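You operate a simulated robot arm through the tools that you are given. There is no shell and no other tool. Be economical: measure what you need, move in short steps, check, and stop when the job is done.

You run a simulated two-armed robot. Do the job below in one go: nothing can be reset, and whatever is moved stays where it is left.

## Task
Screw the cap back on the amber bottle with the blue cap. Put the press vial with the orange cap on top of the orange filter holder. Take the purple tag on the top of the white table and put it away on the top of the plywood table. The order is free. Set down upright: press vial with the orange cap.

It is judged by the outcome, as a careful person would: the job done as asked, and still so three seconds after it is handed in. It fails if anything else is knocked over, pushed out of place, dropped, spilled or broken. A push-on lid holds only when it is set on centred and level and pressed home; a screw cap is set on level and turned clockwise until tight.

## Robot
Two 7-joint arms with two-finger parallel grippers on one trunk, on a base that drives. Base frame: it is fixed to the floor where the robot stands at the start and does not move with it; the origin is under the middle of the robot, x ahead of it, y to its left, z up; the surface under the hand at the start is at about z = 0.4. Units: m, degrees, N and s.
The left shoulder is at the start at [0.08, 0.131, 0.947], the right one opposite. With the tool pointing down near the work surface each hand reaches from about 0.1 to 0.74 m from the robot's upright axis, wherever it stands, measured 20 degrees to its own side. Places, roughly: amber bottle with the blue cap (6x6x14 cm) [0.7, -0.1, 0.5]; orange filter holder [6.25, -1, 0.75]; press vial with the orange cap (3x3x8 cm) [6.4, -1.2, 0.8]; purple tag [4.5, 1.75, 0.75]; top of the plywood table [6.2, -1.2, 0.7]. Payload 1.57 kg a hand.
The TCP of each hand is the grasp point between the finger pads, 0.03 m short of the fingertips. In the tool frame z runs along the fingers and y along their closing line. The gripper opens to 0.11 m. The fingers are 0.024 m wide and 0.012 m thick; the gripper's body (0.048 by 0.112 m) begins 0.078 m behind the TCP.
Orientation is that of the tool frame in the base frame, as a unit quaternion [x, y, z, w]. With the fingers straight down and closing along the base's y, the tool's x points along the base's -x, its y along +y and its z along -z.

## Interface
- The arms move only by the tool apply_moves. It takes "left_plan", "right_plan" or both (then of equal length, played together; a hand with none holds still); each is a list of rows, each a list of 7 numbers: the shift along the tool's x, y, z in m, then the turn, a rotation vector about the tool's x, y, z in degrees, then the closure, from 0 (fully open) to 1 (shut). In form: [[tx, ty, tz, wx, wy, wz, jaw], ...]. A call has 1 to 12 rows; each row is the pose to reach, as a shift and turn from the pose commanded when the call began, along the tool's axes at that moment. A row lasts 0.2 s, in which the tool goes at most 0.05 m and 8.6 degrees; a call with a longer step from one row to the next is refused whole, and so is a gripper value outside its range. A pose out of reach is approached as far as the arm can. The call stops where the force on the tool passes 40 N (or 10 N more than at its start, if that is more) or the arm is blocked; 0.2 s more then pass. The fingers move at their own pace (about 0.108 m/s each) and stop on an object; they squeeze with about 38 N. The grip force told is the motor's: it shows also when the fingers shut on nothing. Time passes only in rows, and 0.2 s behind the last, so rows that repeat a pose let the fingers close. The reply holds the time, the measured pose of the TCP, the force on the tool along the base axes, the opening and the grip force, in the units named above and with some noise, with the torque about the TCP (base axes, N m) and any sound that the robot's microphone picked up.
- Cameras (640 x 400 px; columns grow to the right, rows downward): "scene" is now at [-0.0484, -0.001, 1.3975]; the picture's right is [0.00, -1.00, 0.00], its down [-0.67, -0.00, -0.75] and it looks along [0.75, 0.00, -0.67] (base axes); focal length 254 px, centre (320, 200). "left" rides on the left gripper at [0.07, -0.016, -0.141] in its tool frame; the picture's right is [0.23, 0.97, 0.00], its down [-0.86, 0.20, -0.48] and it looks along [-0.47, 0.11, 0.88] (tool axes); focal length 222 px, centre (320, 200). "right" rides on the right gripper at [0.07, 0.016, -0.141] in its tool frame; the picture's right is [-0.23, 0.97, 0.00], its down [-0.86, -0.20, -0.48] and it looks along [-0.47, -0.11, 0.88] (tool axes); focal length 222 px, centre (320, 200). There is no depth. A picture from a camera that has moved, and an enlarged one, comes with that camera's place and axes in the base frame and with its lens. The place of the scene camera against the robot may be out by one fixed shift of up to 0.018 m in any direction.
- grab_frame(camera): a new picture of that camera. No time passes.
- drive_base(legs): drives the robot by 1 to 6 legs, each [ahead, left, turn to the left] in m, m and degrees, along the robot's own axes; the way and the turn of a leg run together, so that a leg with both is an arc; at most 1.5 m and 180 degrees a leg. The arms and the cameras ride along, it lands a little off, and it stops where it bumps. It gives what a move gives.
- aim_head(pan, tilt): turns the head with the scene camera to pan (to the left, within 109 degrees either way) and tilt (down, from -29 to 69), counted from straight ahead of the robot. It gives what a move gives.
- enlarge(camera, box): a new picture of the part [left, top, right, bottom] of that camera's present view, enlarged. No time passes.
- job_done(): hands the job in; it is judged then, once.

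Work in short steps. Places have to be worked out from the pictures, the camera data and where the tool is seen: move nearer, look again, correct. Check each grasp and each placing, and mend what went wrong. You have 165 turns and 130 pictures in all, those below and enlarged ones among them. Open the grippers and draw the arms clear of the work before you hand the job in, unless the task says otherwise; then end with one line.

The tools are called after "Request:" as a command line: name --argument value ..., lists and objects as JSON in quotes. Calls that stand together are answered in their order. apply_moves: Moves the arms, as the interface text tells. Its arguments: {"type":"object","properties":{"left_plan":{"type":"array","items":{"type":"array","items":{"type":"number"}}},"right_plan":{"type":"array","items":{"type":"array","items":{"type":"number"}}}},"required":[]} The other tools are called the same way: drive_base (legs) drives the base; aim_head (pan, tilt) turns the head that bears the scene camera; grab_frame (camera) takes a picture; enlarge (camera, box) takes an enlarged picture of a part of a camera's view; job_done () hands the job in.

At the start:

```text
time: 0.0
left_position: [0.7067, 0.181, 0.7083]
left_ee_rot: [0.0, 1.0, 0.0, -0.001]
left_force: [-0.3, 0.6, 0.1]
left_ft_torque: [-0.01, 0.0, -0.02]
left_width: 0.11
left_gripper_force: 0.1
right_position: [0.6184, -0.3733, 0.7369]
right_ee_rot: [0.001, 1.0, -0.001, 0.0]
right_force: [-0.6, 0.0, 0.5]
right_ft_torque: [0.03, 0.0, -0.01]
right_width: 0.1098
right_gripper_force: 0.1
robot x, y, heading: [0.0011, -0.0006, -0.1]
head pan, tilt: [0.1, 41.7]
```

scene: 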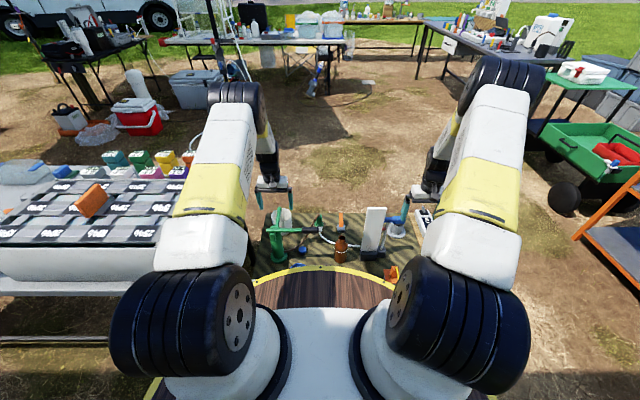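
right: 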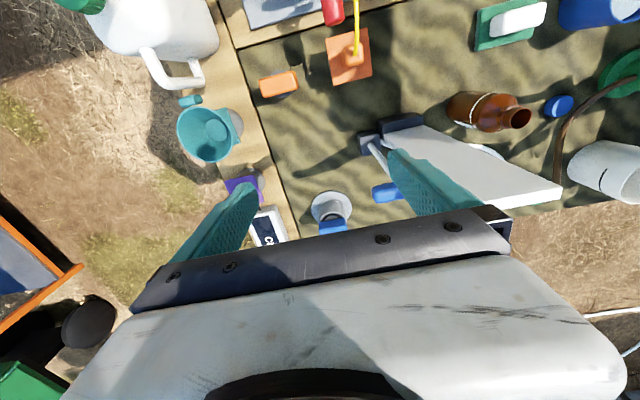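
left: 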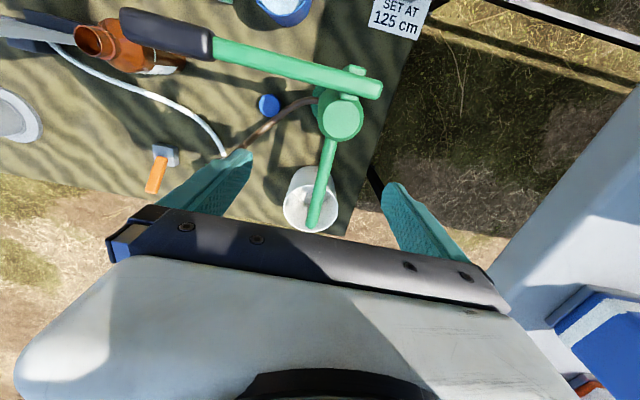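

I'll take a closer look at the work area round the bottle and cap: by triangulation the cap lies near [0.70, 0.085, 0.41] and the bottle mouth is near [0.66, -0.093, 0.54].

Request:
enlarge --camera "scene" --box '[240, 170, 440, 295]'

Request:
enlarge --camera "left" --box '[0, 0, 440, 275]'

Request:
enlarge --camera "right" --box '[320, 0, 640, 200]'

```text
3.20 times, centred on (340, 232) of scene
camera zoom: at [-0.0484, -0.001, 1.3975], right [0.0, -1.0, 0.0], down [-0.67, 0.0, -0.75], along [0.75, 0.0, -0.67], focal length 813 px, centre (256, 96)
```

zoom: 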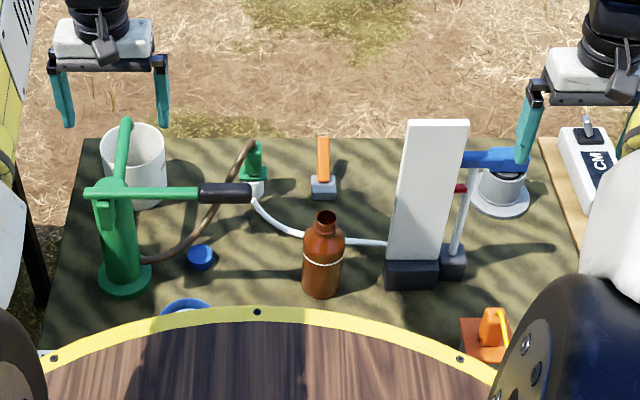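

```text
1.45 times, centred on (220, 138) of left
camera zoom: at [0.636, 0.1652, 0.8494], right [-0.23, 0.97, 0.0], down [0.86, 0.2, 0.48], along [0.47, 0.11, -0.88], focal length 323 px, centre (466, 291)
```

zoom: 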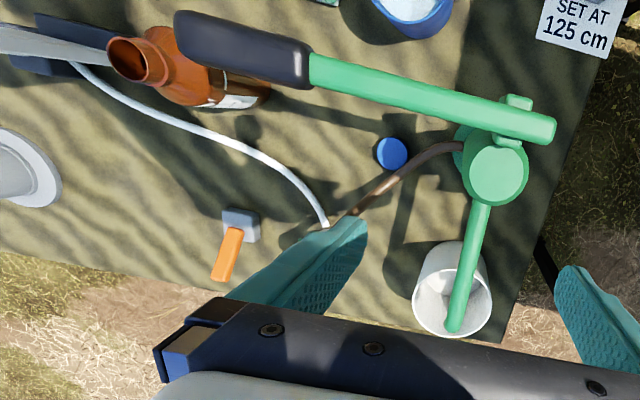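

```text
2.00 times, centred on (480, 100) of right
camera zoom: at [0.5472, -0.3568, 0.8777], right [0.23, 0.97, 0.0], down [0.86, -0.2, 0.48], along [0.47, -0.11, -0.88], focal length 444 px, centre (0, 400)
```

zoom: 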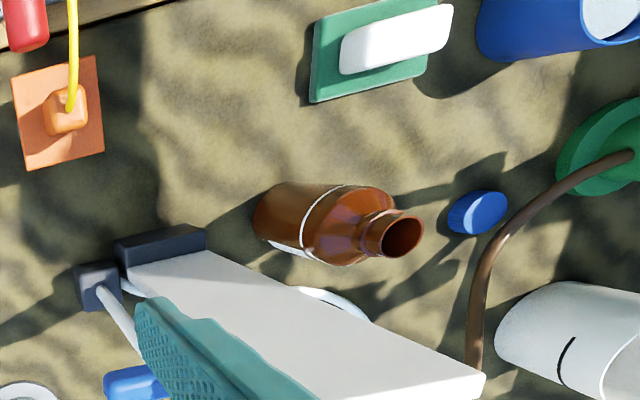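

The cap sits beneath the pump handle (x≈0.63, z≈0.62) with the brown hose about 1 cm away on its +x,+y side. I'll yaw the left hand clockwise so it closes parallel to the hose with the camera away from the handle, while moving above a point slightly clear of the handle.

Request:
apply_moves --left_plan '[[0, -0.01, -0.02, 0, 0, 8.5, 0], [-0.002, -0.02, -0.02, 0, 0, 17, 0], [-0.004, -0.03, -0.02, 0, 0, 25.5, 0], [-0.006, -0.04, -0.02, 0, 0, 34, 0], [-0.008, -0.05, -0.02, 0, 0, 42.5, 0], [-0.01, -0.06, -0.02, 0, 0, 51, 0], [-0.012, -0.07, -0.02, 0, 0, 59.5, 0], [-0.014, -0.08, -0.02, 0, 0, 68, 0], [-0.015, -0.09, -0.02, 0, 0, 76.5, 0], [-0.016, -0.1, -0.02, 0, 0, 85, 0], [-0.017, -0.11, -0.02, 0, 0, 93.5, 0], [-0.018, -0.121, -0.02, 0, 0, 102, 0]]'

```text
time: 2.6
left_position: [0.7245, 0.0605, 0.7294]
left_ee_rot: [0.778, 0.628, 0.0, 0.001]
left_force: [-0.5, 0.5, 0.1]
left_ft_torque: [-0.01, 0.02, -0.05]
left_width: 0.1098
left_gripper_force: 0.2
right_position: [0.6181, -0.373, 0.7366]
right_ee_rot: [0.0, 1.0, 0.0, 0.0]
right_force: [-0.2, 0.2, 0.5]
right_ft_torque: [-0.01, -0.02, 0.0]
right_width: 0.1097
right_gripper_force: 0.0
robot x, y, heading: [-0.0, -0.0007, 0.2]
head pan, tilt: [0.1, 41.7]
```

The yaw is working; I'll finish the rotation to 135° and look with the left camera.

Request:
apply_moves --left_plan '[[0, 0, 0, 0, 0, 8.3, 0], [0, 0, 0, 0, 0, 16.6, 0], [0, 0, 0, 0, 0, 25, 0], [0, 0, 0, 0, 0, 33, 0]]'

Request:
grab_frame --camera "left"

Request:
enlarge --camera "scene" --box '[240, 150, 440, 275]'

```text
time: 3.6
left_position: [0.7249, 0.0596, 0.7297]
left_ee_rot: [0.924, 0.382, 0.001, 0.0]
left_force: [0.7, -0.5, -0.9]
left_ft_torque: [-0.02, -0.02, 0.02]
left_width: 0.11
left_gripper_force: 0.0
right_position: [0.6189, -0.3722, 0.7369]
right_ee_rot: [0.001, 1.0, 0.0, -0.001]
right_force: [0.3, 0.0, 0.1]
right_ft_torque: [0.0, -0.01, -0.04]
right_width: 0.1098
right_gripper_force: 0.0
robot x, y, heading: [-0.0033, 0.0042, 0.0]
head pan, tilt: [0.1, 41.7]
```

```text
123 pictures are left
camera left: at [0.7618, 0.1209, 0.8696], right [0.85, -0.53, 0.0], down [-0.47, -0.74, 0.48], along [-0.25, -0.41, -0.88], focal length 222 px, centre (320, 200)
```

left: 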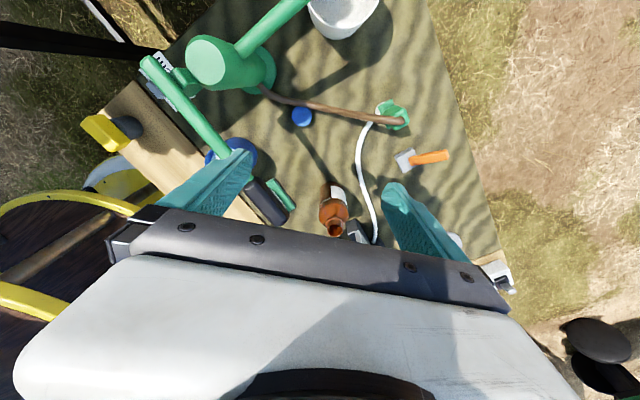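

```text
3.20 times, centred on (340, 212) of scene
camera zoom: at [-0.0484, -0.001, 1.3975], right [0.0, -1.0, 0.0], down [-0.67, 0.0, -0.75], along [0.75, 0.0, -0.67], focal length 813 px, centre (256, 160)
```

zoom: 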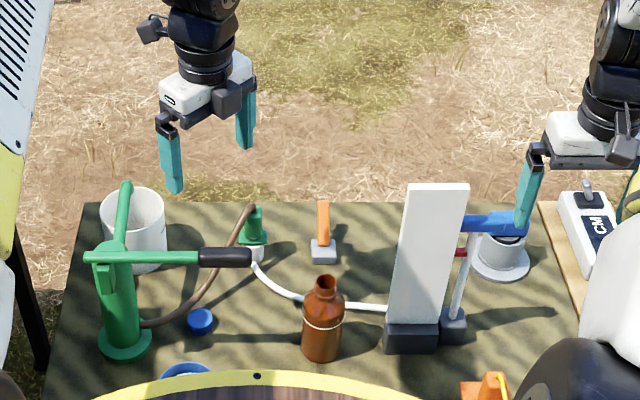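

The cap is confirmed at about [0.70, 0.083]. I'll descend with the fingers open, offset so the cap lies close to the rear finger, stopping a little high to check.

Request:
apply_moves --left_plan '[[0, -0.006, 0.03, 0, 0, 0, 0], [0, -0.006, 0.07, 0, 0, 0, 0], [0, -0.006, 0.11, 0, 0, 0, 0], [0, -0.006, 0.15, 0, 0, 0, 0], [0, -0.006, 0.19, 0, 0, 0, 0], [0, -0.006, 0.22, 0, 0, 0, 0]]'

Request:
grab_frame --camera "left"

Request:
enlarge --camera "scene" --box '[240, 150, 400, 250]'

```text
time: 5.0
left_position: [0.7223, 0.0644, 0.5086]
left_ee_rot: [0.924, 0.382, 0.001, 0.0]
left_force: [0.0, 1.0, 0.7]
left_ft_torque: [0.03, 0.03, 0.03]
left_width: 0.1102
left_gripper_force: 0.0
right_position: [0.6172, -0.373, 0.7365]
right_ee_rot: [0.0, 1.0, 0.0, 0.001]
right_force: [-0.9, 0.5, -0.4]
right_ft_torque: [0.01, 0.02, -0.02]
right_width: 0.1099
right_gripper_force: 0.1
robot x, y, heading: [-0.001, -0.0019, 0.1]
head pan, tilt: [0.1, 41.7]
```

```text
121 pictures are left
camera left: at [0.7581, 0.1248, 0.6484], right [0.85, -0.53, 0.0], down [-0.46, -0.75, 0.48], along [-0.25, -0.41, -0.88], focal length 222 px, centre (320, 200)
```

left: 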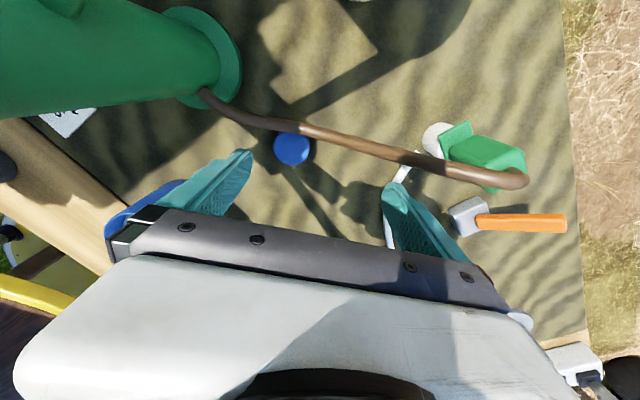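

```text
4.00 times, centred on (320, 200) of scene
camera zoom: at [-0.0485, -0.001, 1.3975], right [0.0, -1.0, 0.0], down [-0.67, 0.0, -0.75], along [0.75, 0.0, -0.67], focal length 1016 px, centre (320, 200)
```

zoom: 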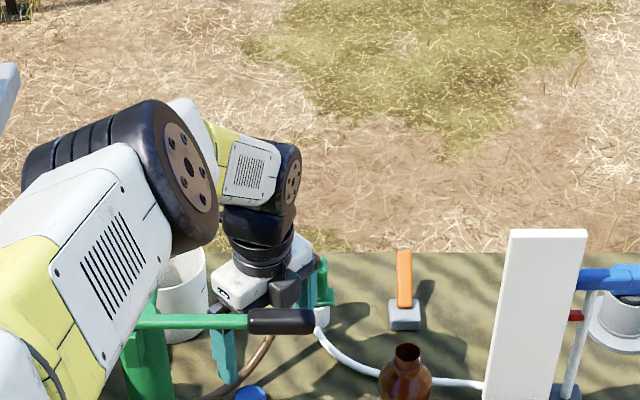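

The cap lies about 3 cm from the TCP along the closing line, and the hose clears the fingers by a few mm. I'll nudge 4 mm away from the hose, then descend to just above the table.

Request:
apply_moves --left_plan '[[-0.004, -0.003, 0.02, 0, 0, 0, 0], [-0.004, -0.003, 0.04, 0, 0, 0, 0], [-0.004, -0.003, 0.06, 0, 0, 0, 0], [-0.004, -0.003, 0.072, 0, 0, 0, 0]]'

Request:
grab_frame --camera "left"

```text
time: 6.0
left_position: [0.6982, 0.0625, 0.4467]
left_ee_rot: [0.924, 0.383, 0.0, 0.001]
left_force: [0.6, -0.4, 0.4]
left_ft_torque: [-0.01, 0.02, 0.01]
left_width: 0.1098
left_gripper_force: 0.1
left hand out of reach, approached as far as the arm can: row 2, 3, 4
right_position: [0.6183, -0.3729, 0.7363]
right_ee_rot: [-0.001, 1.0, 0.001, 0.0]
right_force: [-0.1, 0.1, 0.5]
right_ft_torque: [0.03, 0.01, -0.01]
right_width: 0.1097
right_gripper_force: 0.0
robot x, y, heading: [-0.0029, -0.0023, -0.2]
head pan, tilt: [0.1, 41.7]
```

```text
119 pictures are left
camera left: at [0.7344, 0.1234, 0.5871], right [0.85, -0.53, 0.0], down [-0.46, -0.75, 0.48], along [-0.25, -0.41, -0.88], focal length 222 px, centre (320, 200)
```

left: 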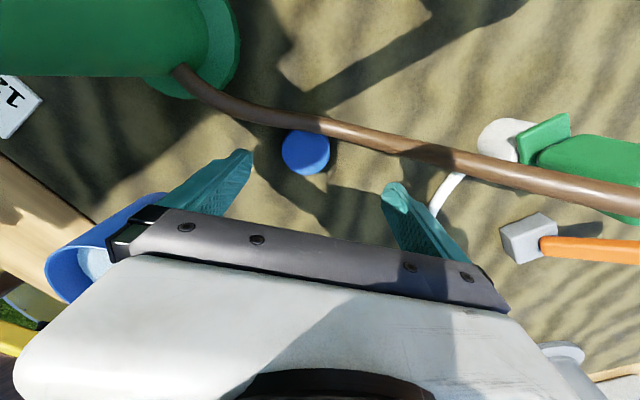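

The pose was just out of reach, so the arm was pulled back. I'll raise the hand and drive the base about 5 cm forward to gain reach.

Request:
apply_moves --left_plan '[[0, 0, -0.03, 0, 0, 0, 0], [0, 0, -0.07, 0, 0, 0, 0], [0, 0, -0.11, 0, 0, 0, 0], [0, 0, -0.15, 0, 0, 0, 0], [0, 0, -0.19, 0, 0, 0, 0], [0, 0, -0.23, 0, 0, 0, 0], [0, 0, -0.26, 0, 0, 0, 0]]'

Request:
drive_base --legs '[[0.05, 0, 0]]'

Request:
enlarge --camera "scene" --box '[200, 170, 440, 320]'

```text
time: 6.9
left_position: [0.7006, 0.0755, 0.5583]
left_ee_rot: [0.924, 0.383, 0.005, -0.004]
left_force: [10.8, 3.2, -3.6]
left_ft_torque: [-0.45, 1.13, -0.4]
left_width: 0.1101
left_gripper_force: 0.0
right_position: [0.6182, -0.3716, 0.7366]
right_ee_rot: [-0.001, 1.0, 0.0, 0.0]
right_force: [-0.5, 0.2, -0.1]
right_ft_torque: [0.0, -0.03, -0.02]
right_width: 0.1098
right_gripper_force: 0.0
robot x, y, heading: [0.0067, -0.0001, 0.2]
head pan, tilt: [0.1, 41.7]
stopped in row 4 (left hand): the force on the tool passed its limit at 53 N (the readings are from after the stop); the commanded pose is now the measured one
```

```text
time: 7.8
left_position: [0.7485, 0.0752, 0.5577]
left_ee_rot: [0.924, 0.383, 0.004, -0.005]
left_force: [0.3, 0.1, -0.4]
left_ft_torque: [0.0, 0.01, -0.02]
left_width: 0.11
left_gripper_force: 0.0
right_position: [0.6682, -0.371, 0.7364]
right_ee_rot: [-0.001, 1.0, 0.0, 0.0]
right_force: [-0.1, -0.3, 0.5]
right_ft_torque: [0.0, 0.03, -0.03]
right_width: 0.11
right_gripper_force: 0.1
robot x, y, heading: [0.0532, -0.0006, 0.2]
head pan, tilt: [0.1, 41.7]
```

```text
2.67 times, centred on (320, 245) of scene
camera zoom: at [0.0021, -0.0007, 1.3975], right [0.0, -1.0, 0.0], down [-0.67, 0.0, -0.75], along [0.75, 0.0, -0.67], focal length 678 px, centre (320, 80)
```

zoom: 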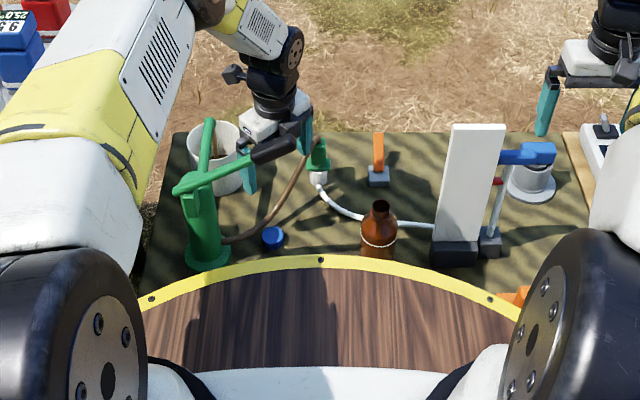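

The upward move bumped the pump lever; the base of the pump looks unmoved but the lever has swung. I'll look from both hand cameras before moving again.

Request:
grab_frame --camera "left"

Request:
grab_frame --camera "right"

Request:
enlarge --camera "scene" --box '[250, 200, 350, 262]'

```text
117 pictures are left
camera left: at [0.7853, 0.1337, 0.6991], right [0.85, -0.53, 0.0], down [-0.46, -0.75, 0.47], along [-0.25, -0.4, -0.88], focal length 222 px, centre (320, 200)
```

left: 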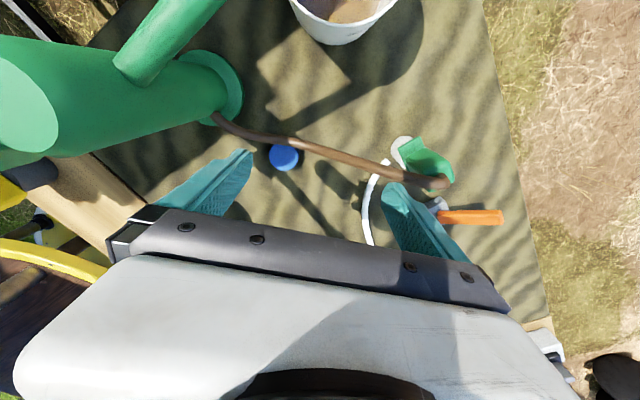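

```text
116 pictures are left
camera right: at [0.5982, -0.3557, 0.8777], right [0.23, 0.97, 0.0], down [0.86, -0.2, 0.48], along [0.47, -0.11, -0.88], focal length 222 px, centre (320, 200)
```

right: 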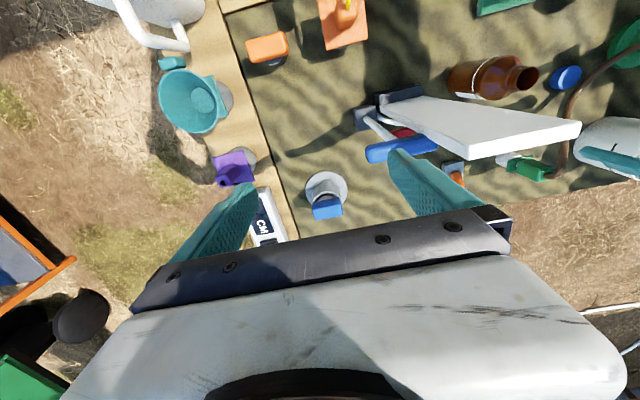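

```text
6.40 times, centred on (300, 231) of scene
camera zoom: at [0.0021, -0.0007, 1.3975], right [0.0, -1.0, 0.0], down [-0.67, 0.0, -0.75], along [0.75, 0.0, -0.67], focal length 1626 px, centre (448, 2)
```

zoom: 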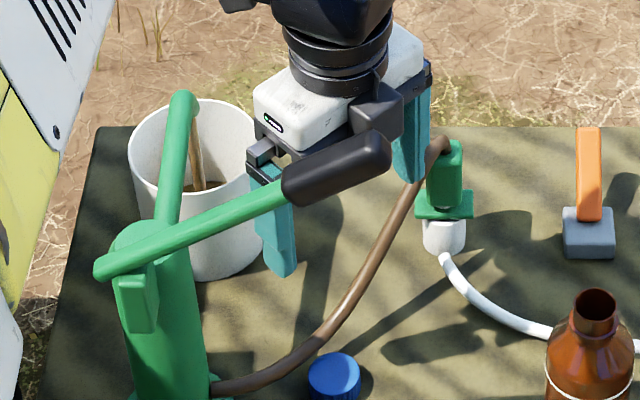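

The hinged pump lever was lifted (pump base and spout unmoved); I'll set it level again later. With the base nearer, I'll move the hand sideways to the grasp offset and descend on the cap.

Request:
apply_moves --left_plan '[[-0.03, -0.011, 0, 0, 0, 0, 0], [-0.03, -0.011, 0.03, 0, 0, 0, 0], [-0.03, -0.011, 0.06, 0, 0, 0, 0], [-0.03, -0.011, 0.09, 0, 0, 0, 0], [-0.03, -0.011, 0.11, 0, 0, 0, 0], [-0.03, -0.011, 0.122, 0, 0, 0, 0]]'

Request:
grab_frame --camera "left"

```text
time: 9.2
left_position: [0.721, 0.0622, 0.435]
left_ee_rot: [0.924, 0.383, 0.004, -0.004]
left_force: [0.0, -0.9, 0.4]
left_ft_torque: [0.0, -0.03, 0.02]
left_width: 0.11
left_gripper_force: 0.1
right_position: [0.6688, -0.3713, 0.737]
right_ee_rot: [-0.001, 1.0, 0.0, 0.0]
right_force: [1.0, -0.1, 0.1]
right_ft_torque: [0.01, 0.0, 0.0]
right_width: 0.11
right_gripper_force: 0.1
robot x, y, heading: [0.0543, 0.0008, -0.0]
head pan, tilt: [0.1, 41.7]
```

```text
114 pictures are left
camera left: at [0.7569, 0.122, 0.5764], right [0.85, -0.53, 0.0], down [-0.47, -0.75, 0.47], along [-0.25, -0.4, -0.88], focal length 222 px, centre (320, 200)
```

left: 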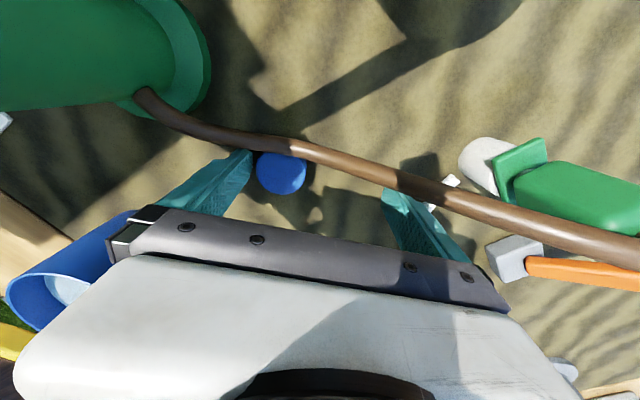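

The cap is between the fingers next to the rear finger. Closing to drag it to the centre and grip.

Request:
apply_moves --left_plan '[[0, 0, 0.002, 0, 0, 0, 0.3], [0, 0, 0.002, 0, 0, 0, 0.6], [0, 0, 0.002, 0, 0, 0, 0.8], [0, 0, 0.002, 0, 0, 0, 1], [0, 0, 0.002, 0, 0, 0, 1]]'

Request:
grab_frame --camera "left"

```text
time: 10.4
left_position: [0.7205, 0.0629, 0.4338]
left_ee_rot: [0.924, 0.383, 0.004, -0.004]
left_force: [-0.9, -0.5, -0.4]
left_ft_torque: [-0.01, -0.05, 0.0]
left_width: 0.0346
left_gripper_force: 37.8
right_position: [0.6697, -0.372, 0.7358]
right_ee_rot: [-0.001, 1.0, 0.001, 0.0]
right_force: [-1.0, 0.0, 0.6]
right_ft_torque: [0.0, -0.03, 0.0]
right_width: 0.1099
right_gripper_force: 0.0
robot x, y, heading: [0.0484, 0.0015, 0.3]
head pan, tilt: [0.1, 41.7]
```

```text
113 pictures are left
camera left: at [0.7565, 0.1218, 0.5746], right [0.85, -0.53, 0.0], down [-0.46, -0.75, 0.47], along [-0.25, -0.4, -0.88], focal length 222 px, centre (320, 200)
```

left: 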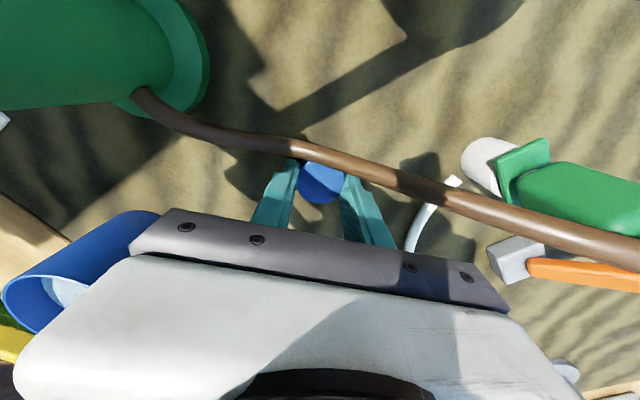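

Cap gripped, centred (0.0346 m). Lifting straight first, then easing forward (+x) away from the lever as it rises.

Request:
apply_moves --left_plan '[[0, 0, -0.03, 0, 0, 0, 1], [0, 0, -0.06, 0, 0, 0, 1], [0.007, 0.007, -0.09, 0, 0, 0, 1], [0.015, 0.015, -0.12, 0, 0, 0, 1], [0.02, 0.02, -0.15, 0, 0, 0, 1], [0.02, 0.02, -0.18, 0, 0, 0, 1], [0.02, 0.02, -0.21, 0, 0, 0, 1], [0.02, 0.02, -0.24, 0, 0, 0, 1]]'

Request:
grab_frame --camera "left"

Request:
enlarge --camera "scene" --box '[240, 150, 400, 250]'

```text
time: 12.2
left_position: [0.7487, 0.0588, 0.6734]
left_ee_rot: [0.924, 0.383, 0.004, -0.004]
left_force: [0.4, -0.7, -0.9]
left_ft_torque: [-0.01, 0.03, -0.01]
left_width: 0.0345
left_gripper_force: 37.9
right_position: [0.668, -0.3707, 0.7362]
right_ee_rot: [-0.001, 1.0, 0.0, 0.0]
right_force: [0.1, 0.6, -0.4]
right_ft_torque: [0.02, 0.05, 0.01]
right_width: 0.1103
right_gripper_force: 0.0
robot x, y, heading: [0.0533, 0.001, 0.4]
head pan, tilt: [0.1, 41.7]
```

```text
112 pictures are left
camera left: at [0.7847, 0.1182, 0.8144], right [0.85, -0.53, 0.0], down [-0.46, -0.75, 0.47], along [-0.25, -0.4, -0.88], focal length 222 px, centre (320, 200)
```

left: 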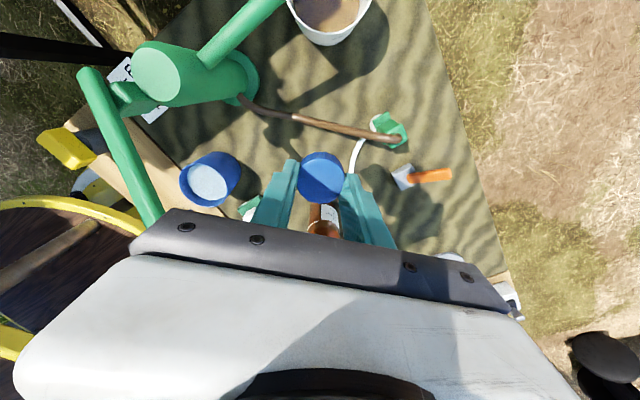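

```text
4.00 times, centred on (320, 200) of scene
camera zoom: at [0.0022, -0.0007, 1.3975], right [0.0, -1.0, 0.0], down [-0.67, 0.0, -0.75], along [0.75, 0.0, -0.67], focal length 1016 px, centre (320, 200)
```

zoom: 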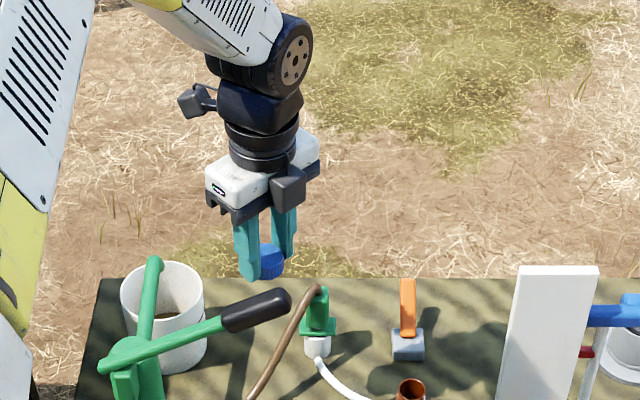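

Lever stays up by itself. Triangulating the mouth gives about [0.660, -0.088, 0.542]; I'll move the cap above it at a safe height and check from several views.

Request:
apply_moves --left_plan '[[-0.033, 0.008, 0, 0, 0, 0, 1], [-0.067, 0.016, 0, 0, 0, 0, 1], [-0.1, 0.025, 0.005, 0, 0, 0, 1], [-0.133, 0.033, 0.012, 0, 0, 0, 1], [-0.1665, 0.041, 0.023, 0, 0, 0, 1], [-0.1665, 0.041, 0.043, 0, 0, 0, 1]]'

Request:
grab_frame --camera "left"

Request:
enlarge --camera "scene" --box '[300, 200, 400, 262]'

Request:
enlarge --camera "right" --box '[400, 0, 640, 150]'

```text
time: 13.6
left_position: [0.6587, -0.087, 0.6295]
left_ee_rot: [0.924, 0.383, 0.003, -0.003]
left_force: [0.9, -0.9, -0.5]
left_ft_torque: [-0.02, 0.01, -0.01]
left_width: 0.0348
left_gripper_force: 38.0
right_position: [0.6689, -0.3716, 0.7351]
right_ee_rot: [-0.001, 1.0, 0.001, 0.0]
right_force: [-0.5, -0.1, 0.2]
right_ft_torque: [0.03, -0.01, 0.0]
right_width: 0.1102
right_gripper_force: 0.1
robot x, y, heading: [0.0551, -0.0006, -0.1]
head pan, tilt: [0.1, 41.7]
```

```text
110 pictures are left
camera left: at [0.6955, -0.0276, 0.7702], right [0.85, -0.53, 0.0], down [-0.47, -0.75, 0.47], along [-0.25, -0.4, -0.88], focal length 222 px, centre (320, 200)
```

left: 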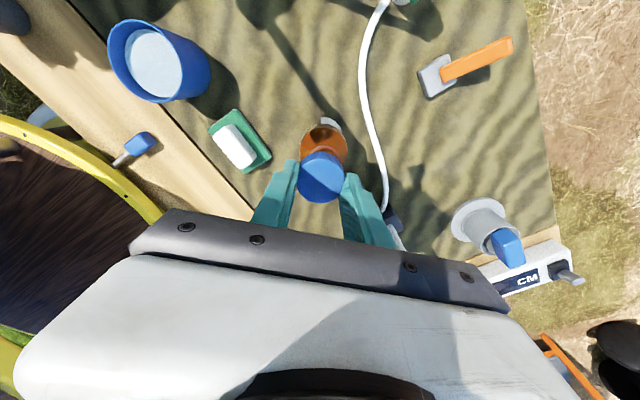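

```text
6.40 times, centred on (350, 231) of scene
camera zoom: at [0.002, -0.0007, 1.3975], right [0.0, -1.0, 0.0], down [-0.67, 0.0, -0.75], along [0.75, 0.0, -0.67], focal length 1626 px, centre (128, 2)
```

zoom: 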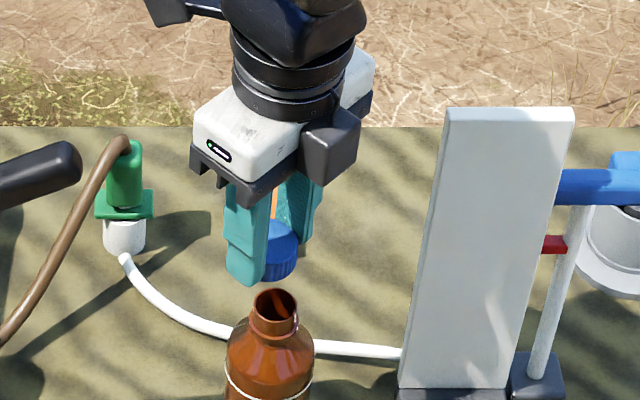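

```text
2.67 times, centred on (520, 75) of right
camera zoom: at [0.5981, -0.3556, 0.8777], right [0.23, 0.97, 0.0], down [0.86, -0.2, 0.48], along [0.47, -0.11, -0.88], focal length 592 px, centre (-213, 533)
```

zoom: 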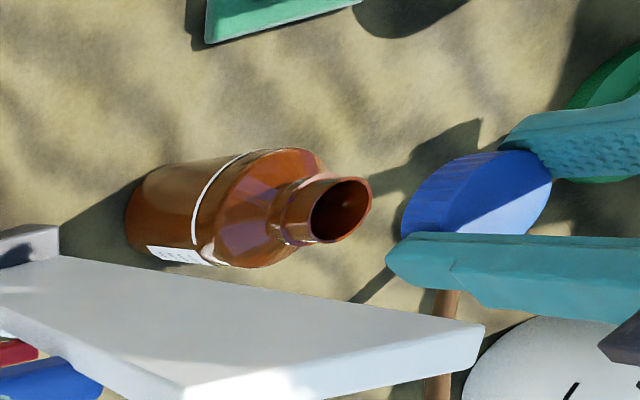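

The cap is nearly above the mouth. Lowering to just above the neck with a 2 mm correction, then checking alignment from three cameras.

Request:
apply_moves --left_plan '[[0.0006, 0.0027, 0.02, 0, 0, 0, 1], [0.0006, 0.0027, 0.04, 0, 0, 0, 1], [0.0006, 0.0027, 0.05, 0, 0, 0, 1]]'

Request:
enlarge --camera "left" --box '[240, 80, 400, 180]'

Request:
enlarge --camera "scene" --box '[320, 210, 384, 250]'

Request:
enlarge --camera "right" --box '[440, 20, 600, 120]'

```text
time: 14.4
left_position: [0.6618, -0.0874, 0.5788]
left_ee_rot: [0.924, 0.382, 0.003, -0.004]
left_force: [-0.3, 0.6, 0.3]
left_ft_torque: [0.02, 0.01, 0.0]
left_width: 0.0349
left_gripper_force: 38.6
right_position: [0.6676, -0.3726, 0.7368]
right_ee_rot: [0.0, 1.0, -0.001, 0.0]
right_force: [-0.3, -0.5, -0.2]
right_ft_torque: [-0.03, 0.0, 0.04]
right_width: 0.11
right_gripper_force: 0.1
robot x, y, heading: [0.0493, -0.0025, 0.3]
head pan, tilt: [0.1, 41.7]
```

```text
4.00 times, centred on (320, 130) of left
camera zoom: at [0.6982, -0.0279, 0.7199], right [0.85, -0.53, 0.0], down [-0.46, -0.75, 0.47], along [-0.25, -0.4, -0.88], focal length 888 px, centre (320, 480)
```

zoom: 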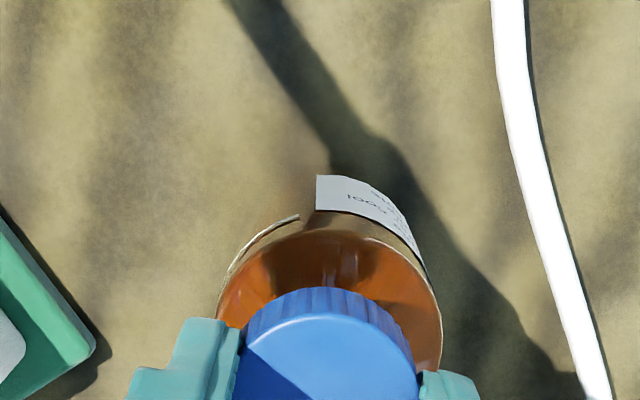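

```text
10.00 times, centred on (352, 230) of scene
camera zoom: at [0.002, -0.0008, 1.3975], right [0.0, -1.0, 0.0], down [-0.67, 0.0, -0.75], along [0.75, 0.0, -0.67], focal length 2541 px, centre (0, -100)
```

zoom: 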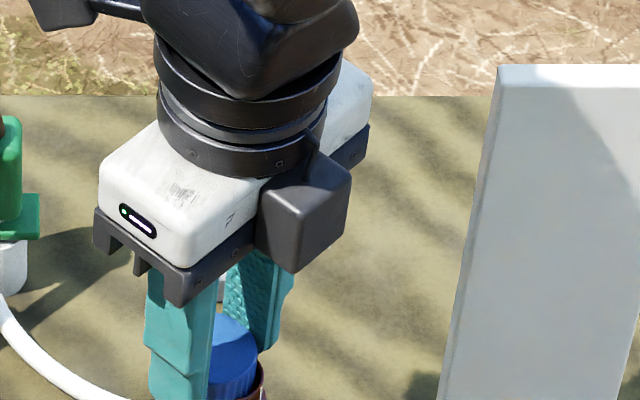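

```text
4.00 times, centred on (520, 70) of right
camera zoom: at [0.5981, -0.3557, 0.8777], right [0.23, 0.97, 0.0], down [0.86, -0.2, 0.48], along [0.47, -0.11, -0.88], focal length 888 px, centre (-480, 720)
```

zoom: 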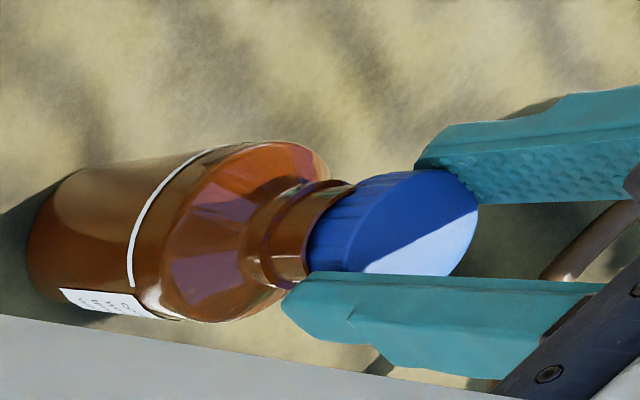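

The views disagree by some millimetres about y. I'll raise and back off so the left camera looks straight down on the mouth for an accurate fix.

Request:
apply_moves --left_plan '[[0, 0, -0.04, 0, 0, 0, 1], [0, 0, -0.08, 0, 0, 0, 1], [-0.03, 0, -0.085, 0, 0, 0, 1], [-0.06, 0, -0.085, 0, 0, 0, 1], [-0.06, 0, -0.085, 0, 0, 0, 1]]'

Request:
enlarge --camera "left" --box '[240, 50, 400, 150]'

```text
time: 15.6
left_position: [0.6191, -0.1306, 0.6629]
left_ee_rot: [0.924, 0.383, 0.004, -0.004]
left_force: [-0.1, 0.3, 0.3]
left_ft_torque: [0.02, -0.01, 0.01]
left_width: 0.0346
left_gripper_force: 38.0
right_position: [0.6691, -0.3724, 0.736]
right_ee_rot: [-0.001, 1.0, 0.0, 0.0]
right_force: [0.6, 0.2, -1.2]
right_ft_torque: [0.04, 0.01, 0.0]
right_width: 0.1102
right_gripper_force: 0.0
robot x, y, heading: [0.0509, 0.0007, -0.0]
head pan, tilt: [0.1, 41.7]
```

```text
4.00 times, centred on (320, 100) of left
camera zoom: at [0.6545, -0.0715, 0.8039], right [0.85, -0.53, 0.0], down [-0.46, -0.75, 0.47], along [-0.25, -0.4, -0.88], focal length 888 px, centre (320, 600)
```

zoom: 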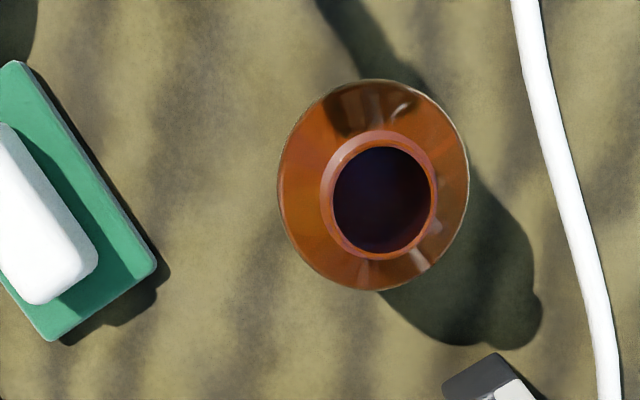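

The straight-down view puts the mouth at about [0.659, -0.095]. Checking the cap's own centring in the grip.

Request:
enlarge --camera "left" --box '[272, 140, 368, 200]'

```text
6.67 times, centred on (320, 170) of left
camera zoom: at [0.6545, -0.0715, 0.8039], right [0.85, -0.53, 0.0], down [-0.46, -0.75, 0.47], along [-0.25, -0.4, -0.88], focal length 1481 px, centre (320, 400)
```

zoom: 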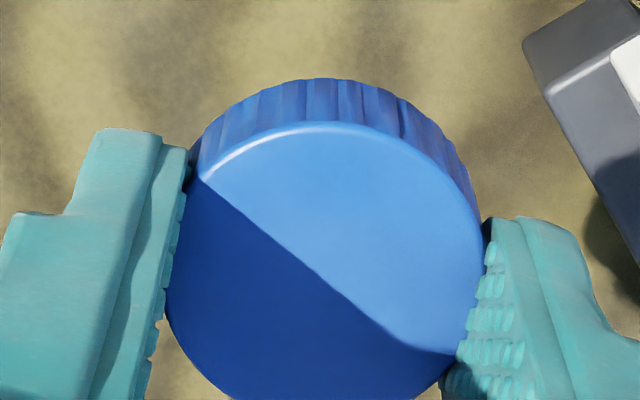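

Cap sits within ~2 mm of the TCP. Going over the mouth at the corrected place and down to just above the rim.

Request:
apply_moves --left_plan '[[0.026, 0.0015, 0, 0, 0, 0, 1], [0.052, 0.003, 0, 0, 0, 0, 1], [0.052, 0.003, 0.04, 0, 0, 0, 1], [0.052, 0.003, 0.076, 0, 0, 0, 1], [0.052, 0.003, 0.081, 0, 0, 0, 1], [0.052, 0.003, 0.081, 0, 0, 0, 1]]'

Request:
enlarge --camera "scene" --box '[320, 220, 384, 260]'

Request:
enlarge --camera "right" --box '[440, 20, 600, 120]'

```text
time: 17.0
left_position: [0.6588, -0.0952, 0.5822]
left_ee_rot: [0.924, 0.383, 0.004, -0.004]
left_force: [0.6, -0.3, -0.9]
left_ft_torque: [0.01, 0.0, 0.01]
left_width: 0.0348
left_gripper_force: 37.5
right_position: [0.6695, -0.3717, 0.7377]
right_ee_rot: [-0.001, 1.0, 0.0, 0.0]
right_force: [0.8, 0.3, -0.1]
right_ft_torque: [-0.02, -0.04, 0.02]
right_width: 0.11
right_gripper_force: 0.0
robot x, y, heading: [0.051, -0.0008, 0.4]
head pan, tilt: [0.1, 41.7]
```

```text
10.00 times, centred on (352, 240) of scene
camera zoom: at [0.002, -0.0008, 1.3975], right [0.0, -1.0, 0.0], down [-0.67, 0.0, -0.75], along [0.75, 0.0, -0.67], focal length 2541 px, centre (0, -200)
```

zoom: 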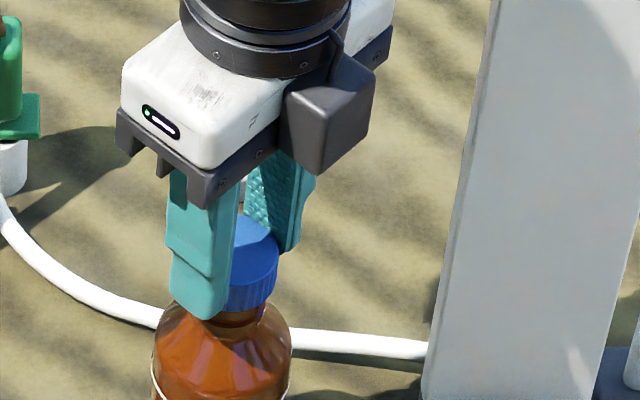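

```text
4.00 times, centred on (520, 70) of right
camera zoom: at [0.5981, -0.3556, 0.8777], right [0.23, 0.97, 0.0], down [0.86, -0.2, 0.48], along [0.47, -0.11, -0.88], focal length 888 px, centre (-480, 720)
```

zoom: 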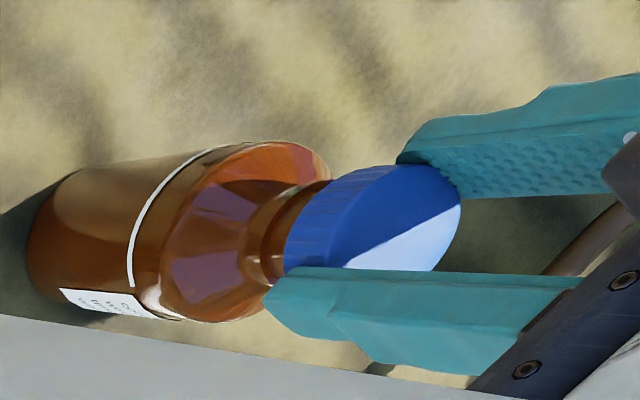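

Alignment looks good now. Lowering in small steps until contact.

Request:
apply_moves --left_plan '[[0, 0, 0.003, 0, 0, 0, 1], [0, 0, 0.006, 0, 0, 0, 1], [0, 0, 0.009, 0, 0, 0, 1], [0, 0, 0.011, 0, 0, 0, 1]]'

Request:
enlarge --camera "right" --box '[440, 20, 600, 120]'

```text
time: 18.0
left_position: [0.6584, -0.0953, 0.5716]
left_ee_rot: [0.924, 0.382, 0.003, -0.005]
left_force: [-0.2, -0.4, -1.6]
left_ft_torque: [-0.09, -0.01, 0.03]
left_width: 0.0345
left_gripper_force: 38.5
right_position: [0.6688, -0.372, 0.7367]
right_ee_rot: [-0.001, 1.0, -0.001, 0.0]
right_force: [0.0, 0.2, 1.5]
right_ft_torque: [-0.03, 0.01, 0.01]
right_width: 0.11
right_gripper_force: 0.0
robot x, y, heading: [0.05, 0.0005, 0.1]
head pan, tilt: [0.1, 41.7]
```

```text
4.00 times, centred on (520, 70) of right
camera zoom: at [0.5982, -0.3557, 0.8776], right [0.23, 0.97, 0.0], down [0.86, -0.2, 0.48], along [0.47, -0.11, -0.88], focal length 888 px, centre (-480, 720)
```

zoom: 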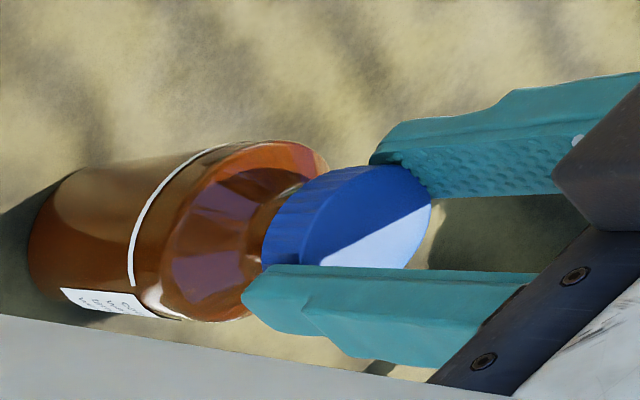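

The cap is sliding down over the neck with hardly any force. Continuing down until it seats.

Request:
apply_moves --left_plan '[[0, 0, 0.002, 0, 0, 0, 1], [0, 0, 0.004, 0, 0, 0, 1], [0, 0, 0.006, 0, 0, 0, 1]]'

```text
time: 18.8
left_position: [0.6588, -0.0968, 0.5687]
left_ee_rot: [0.924, 0.383, 0.005, -0.003]
left_force: [-4.5, 2.4, 29.2]
left_ft_torque: [0.12, 0.06, -0.03]
left_width: 0.0351
left_gripper_force: 38.2
right_position: [0.6682, -0.3714, 0.7365]
right_ee_rot: [-0.002, 1.0, 0.0, -0.001]
right_force: [0.4, -0.1, -0.3]
right_ft_torque: [0.0, 0.0, -0.03]
right_width: 0.1099
right_gripper_force: 0.1
robot x, y, heading: [0.051, 0.002, 0.2]
head pan, tilt: [0.1, 41.7]
```

Seated against the thread (29 N). Easing the push a little and turning clockwise.

Request:
apply_moves --left_plan '[[0, 0, -0.002, 0, 0, 0, 1], [0, 0, -0.002, 0, 0, 8, 1], [0, 0, -0.002, 0, 0, 16, 1], [0, 0, -0.001, 0, 0, 24, 1], [0, 0, -0.001, 0, 0, 32, 1], [0, 0, -0.001, 0, 0, 40, 1], [0, 0, -0.001, 0, 0, 48, 1], [0, 0, -0.001, 0, 0, 56, 1], [0, 0, -0.001, 0, 0, 64, 1], [0, 0, -0.001, 0, 0, 72, 1]]'

Request:
enlarge --camera "right" --box '[440, 20, 600, 120]'

```text
time: 21.0
left_position: [0.6581, -0.0957, 0.5668]
left_ee_rot: [0.972, -0.235, 0.001, -0.006]
left_force: [1.9, 1.8, 9.6]
left_ft_torque: [-0.02, -0.35, 0.01]
left_width: 0.0346
left_gripper_force: 37.9
right_position: [0.6681, -0.372, 0.7368]
right_ee_rot: [-0.001, 1.0, 0.0, 0.0]
right_force: [0.4, 0.3, 0.2]
right_ft_torque: [-0.02, -0.03, 0.01]
right_width: 0.11
right_gripper_force: 0.1
robot x, y, heading: [0.052, 0.0009, 0.2]
head pan, tilt: [0.1, 41.7]
```

```text
4.00 times, centred on (520, 70) of right
camera zoom: at [0.598, -0.3557, 0.8778], right [0.23, 0.97, 0.0], down [0.86, -0.2, 0.48], along [0.47, -0.11, -0.88], focal length 888 px, centre (-480, 720)
```

zoom: 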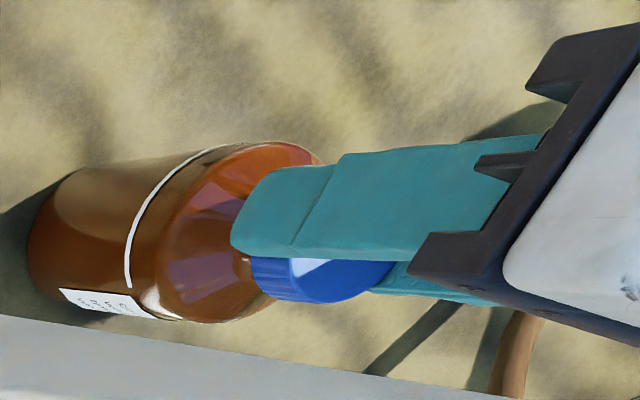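

The label hasn't moved, so the cap is turning on the bottle. Continuing clockwise with light downward pressure.

Request:
apply_moves --left_plan '[[0, 0, 0, 0, 0, 8, 1], [0, 0, 0.001, 0, 0, 16, 1], [0, 0, 0.001, 0, 0, 24, 1], [0, 0, 0.001, 0, 0, 32, 1], [0, 0, 0.001, 0, 0, 40, 1], [0, 0, 0.001, 0, 0, 48, 1], [0, 0, 0.002, 0, 0, 56, 1], [0, 0, 0.002, 0, 0, 64, 1], [0, 0, 0.002, 0, 0, 72, 1], [0, 0, 0.002, 0, 0, 80, 1]]'

Request:
enlarge --camera "right" --box '[440, 20, 600, 120]'

```text
time: 23.2
left_position: [0.6787, -0.1116, 0.5491]
left_ee_rot: [0.848, -0.523, 0.074, -0.041]
left_force: [-8.9, -5.6, 30.5]
left_ft_torque: [-1.27, 2.02, 0.0]
left_width: 0.0416
left_gripper_force: 37.6
left hand out of reach, approached as far as the arm can: row 5, 6, 7, 8, 9, 10
right_position: [0.6684, -0.369, 0.7367]
right_ee_rot: [-0.002, 1.0, 0.0, 0.001]
right_force: [0.2, -0.4, 0.4]
right_ft_torque: [-0.07, 0.04, 0.0]
right_width: 0.1102
right_gripper_force: 0.1
robot x, y, heading: [0.0498, 0.0019, 0.4]
head pan, tilt: [0.1, 41.7]
stopped in row 10 (left hand): the force on the tool passed its limit at 102 N (the readings are from after the stop); the commanded pose is now the measured one
```

```text
4.00 times, centred on (520, 70) of right
camera zoom: at [0.598, -0.3538, 0.8784], right [0.22, 0.97, 0.0], down [0.85, -0.2, 0.48], along [0.47, -0.11, -0.88], focal length 888 px, centre (-480, 720)
```

zoom: 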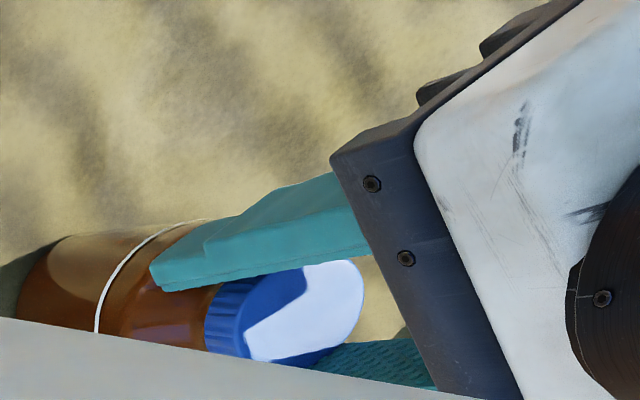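

The arm ran into its joint limit, tilted and pushed the bottle. I'll look from the scene camera before releasing.

Request:
enlarge --camera "scene" --box '[280, 190, 440, 290]'

Request:
grab_frame --camera "left"

```text
4.00 times, centred on (360, 240) of scene
camera zoom: at [0.0007, -0.0001, 1.3974], right [0.0, -1.0, 0.0], down [-0.66, 0.0, -0.75], along [0.75, 0.0, -0.66], focal length 1016 px, centre (160, 40)
```

zoom: 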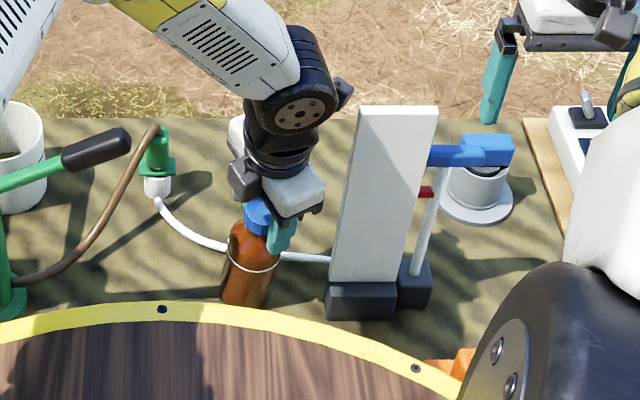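

```text
96 pictures are left
camera left: at [0.6997, -0.1654, 0.6951], right [-0.76, -0.64, -0.12], down [-0.63, 0.68, 0.37], along [-0.16, 0.36, -0.92], focal length 222 px, centre (320, 200)
```

left: 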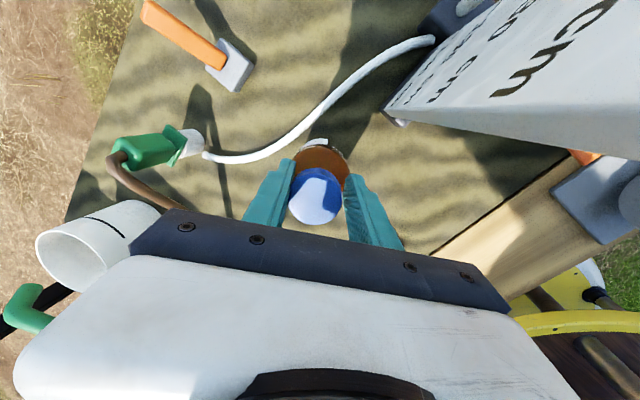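

The bottle is tilted only slightly. I'll ease the fingers open a little so it settles upright.

Request:
apply_moves --left_plan '[[0, 0, 0, 0, 0, 0, 0.6], [0, 0, 0, 0, 0, 0, 0.52], [0, 0, 0, 0, 0, 0, 0.45]]'

Request:
enlarge --camera "scene" --box '[300, 210, 400, 272]'

Request:
grab_frame --camera "right"

```text
time: 24.1
left_position: [0.6787, -0.1085, 0.5441]
left_ee_rot: [0.848, -0.524, 0.068, -0.045]
left_force: [-0.1, 0.1, 0.0]
left_ft_torque: [0.01, -0.02, 0.01]
left_width: 0.061
left_gripper_force: 0.4
right_position: [0.6682, -0.3697, 0.7361]
right_ee_rot: [-0.002, 1.0, 0.0, 0.0]
right_force: [-0.5, 0.3, 0.5]
right_ft_torque: [0.02, 0.0, -0.01]
right_width: 0.11
right_gripper_force: 0.0
robot x, y, heading: [0.0499, 0.0036, -0.1]
head pan, tilt: [0.1, 41.7]
```

```text
6.40 times, centred on (350, 241) of scene
camera zoom: at [0.0021, -0.0006, 1.3975], right [0.0, -1.0, 0.0], down [-0.67, 0.0, -0.75], along [0.75, 0.0, -0.67], focal length 1626 px, centre (128, -62)
```

zoom: 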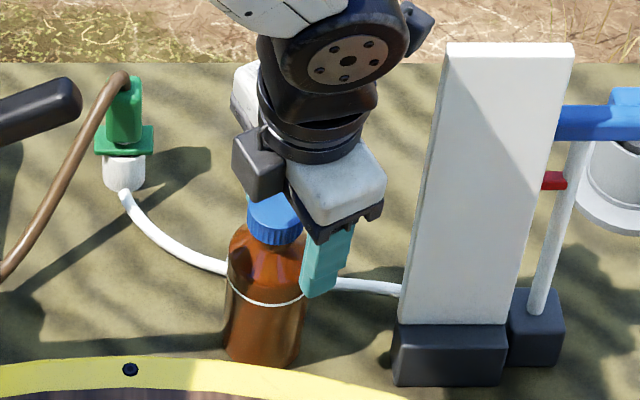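

```text
94 pictures are left
camera right: at [0.5985, -0.3547, 0.8777], right [0.22, 0.97, 0.0], down [0.86, -0.2, 0.48], along [0.47, -0.11, -0.88], focal length 222 px, centre (320, 200)
```

right: 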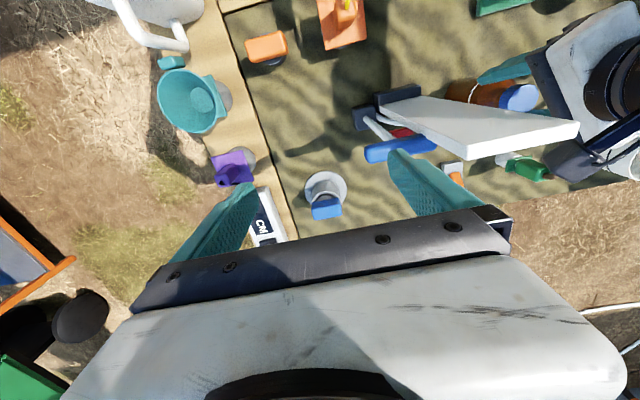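

Bottle stands upright with the cap on it, moved by about 2 cm. I'll retract along the fingers and then unwind the wrist.

Request:
apply_moves --left_plan '[[0, 0, -0.02, 0, 0, 0, 0.3], [0, 0, -0.05, 0, 0, 0, 0.3], [0, 0, -0.09, 0, 0, 0, 0.3], [0, 0, -0.13, 0, 0, 0, 0.3]]'

Request:
enlarge --camera "scene" --box '[280, 190, 440, 290]'

```text
time: 25.1
left_position: [0.6572, -0.1079, 0.6736]
left_ee_rot: [0.848, -0.524, 0.069, -0.044]
left_force: [0.1, 0.1, -0.4]
left_ft_torque: [0.0, -0.01, -0.01]
left_width: 0.0768
left_gripper_force: 0.1
right_position: [0.6695, -0.3696, 0.7362]
right_ee_rot: [-0.002, 1.0, 0.0, -0.001]
right_force: [0.3, 0.2, 0.4]
right_ft_torque: [0.02, 0.01, 0.03]
right_width: 0.1102
right_gripper_force: 0.0
robot x, y, heading: [0.0489, 0.0028, 0.3]
head pan, tilt: [0.1, 41.7]
```

```text
4.00 times, centred on (360, 240) of scene
camera zoom: at [0.0023, -0.0007, 1.3975], right [0.0, -1.0, 0.0], down [-0.67, 0.0, -0.75], along [0.75, 0.0, -0.67], focal length 1016 px, centre (160, 40)
```

zoom: 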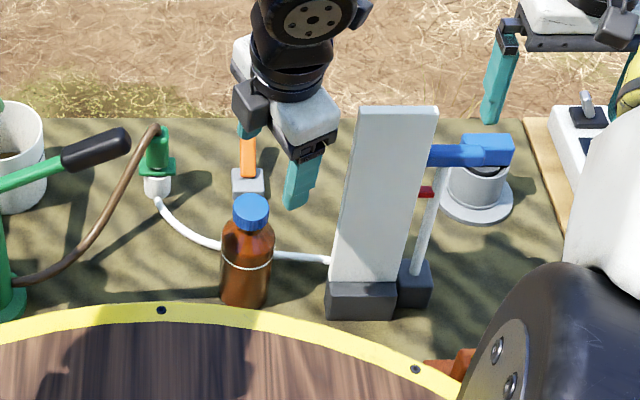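

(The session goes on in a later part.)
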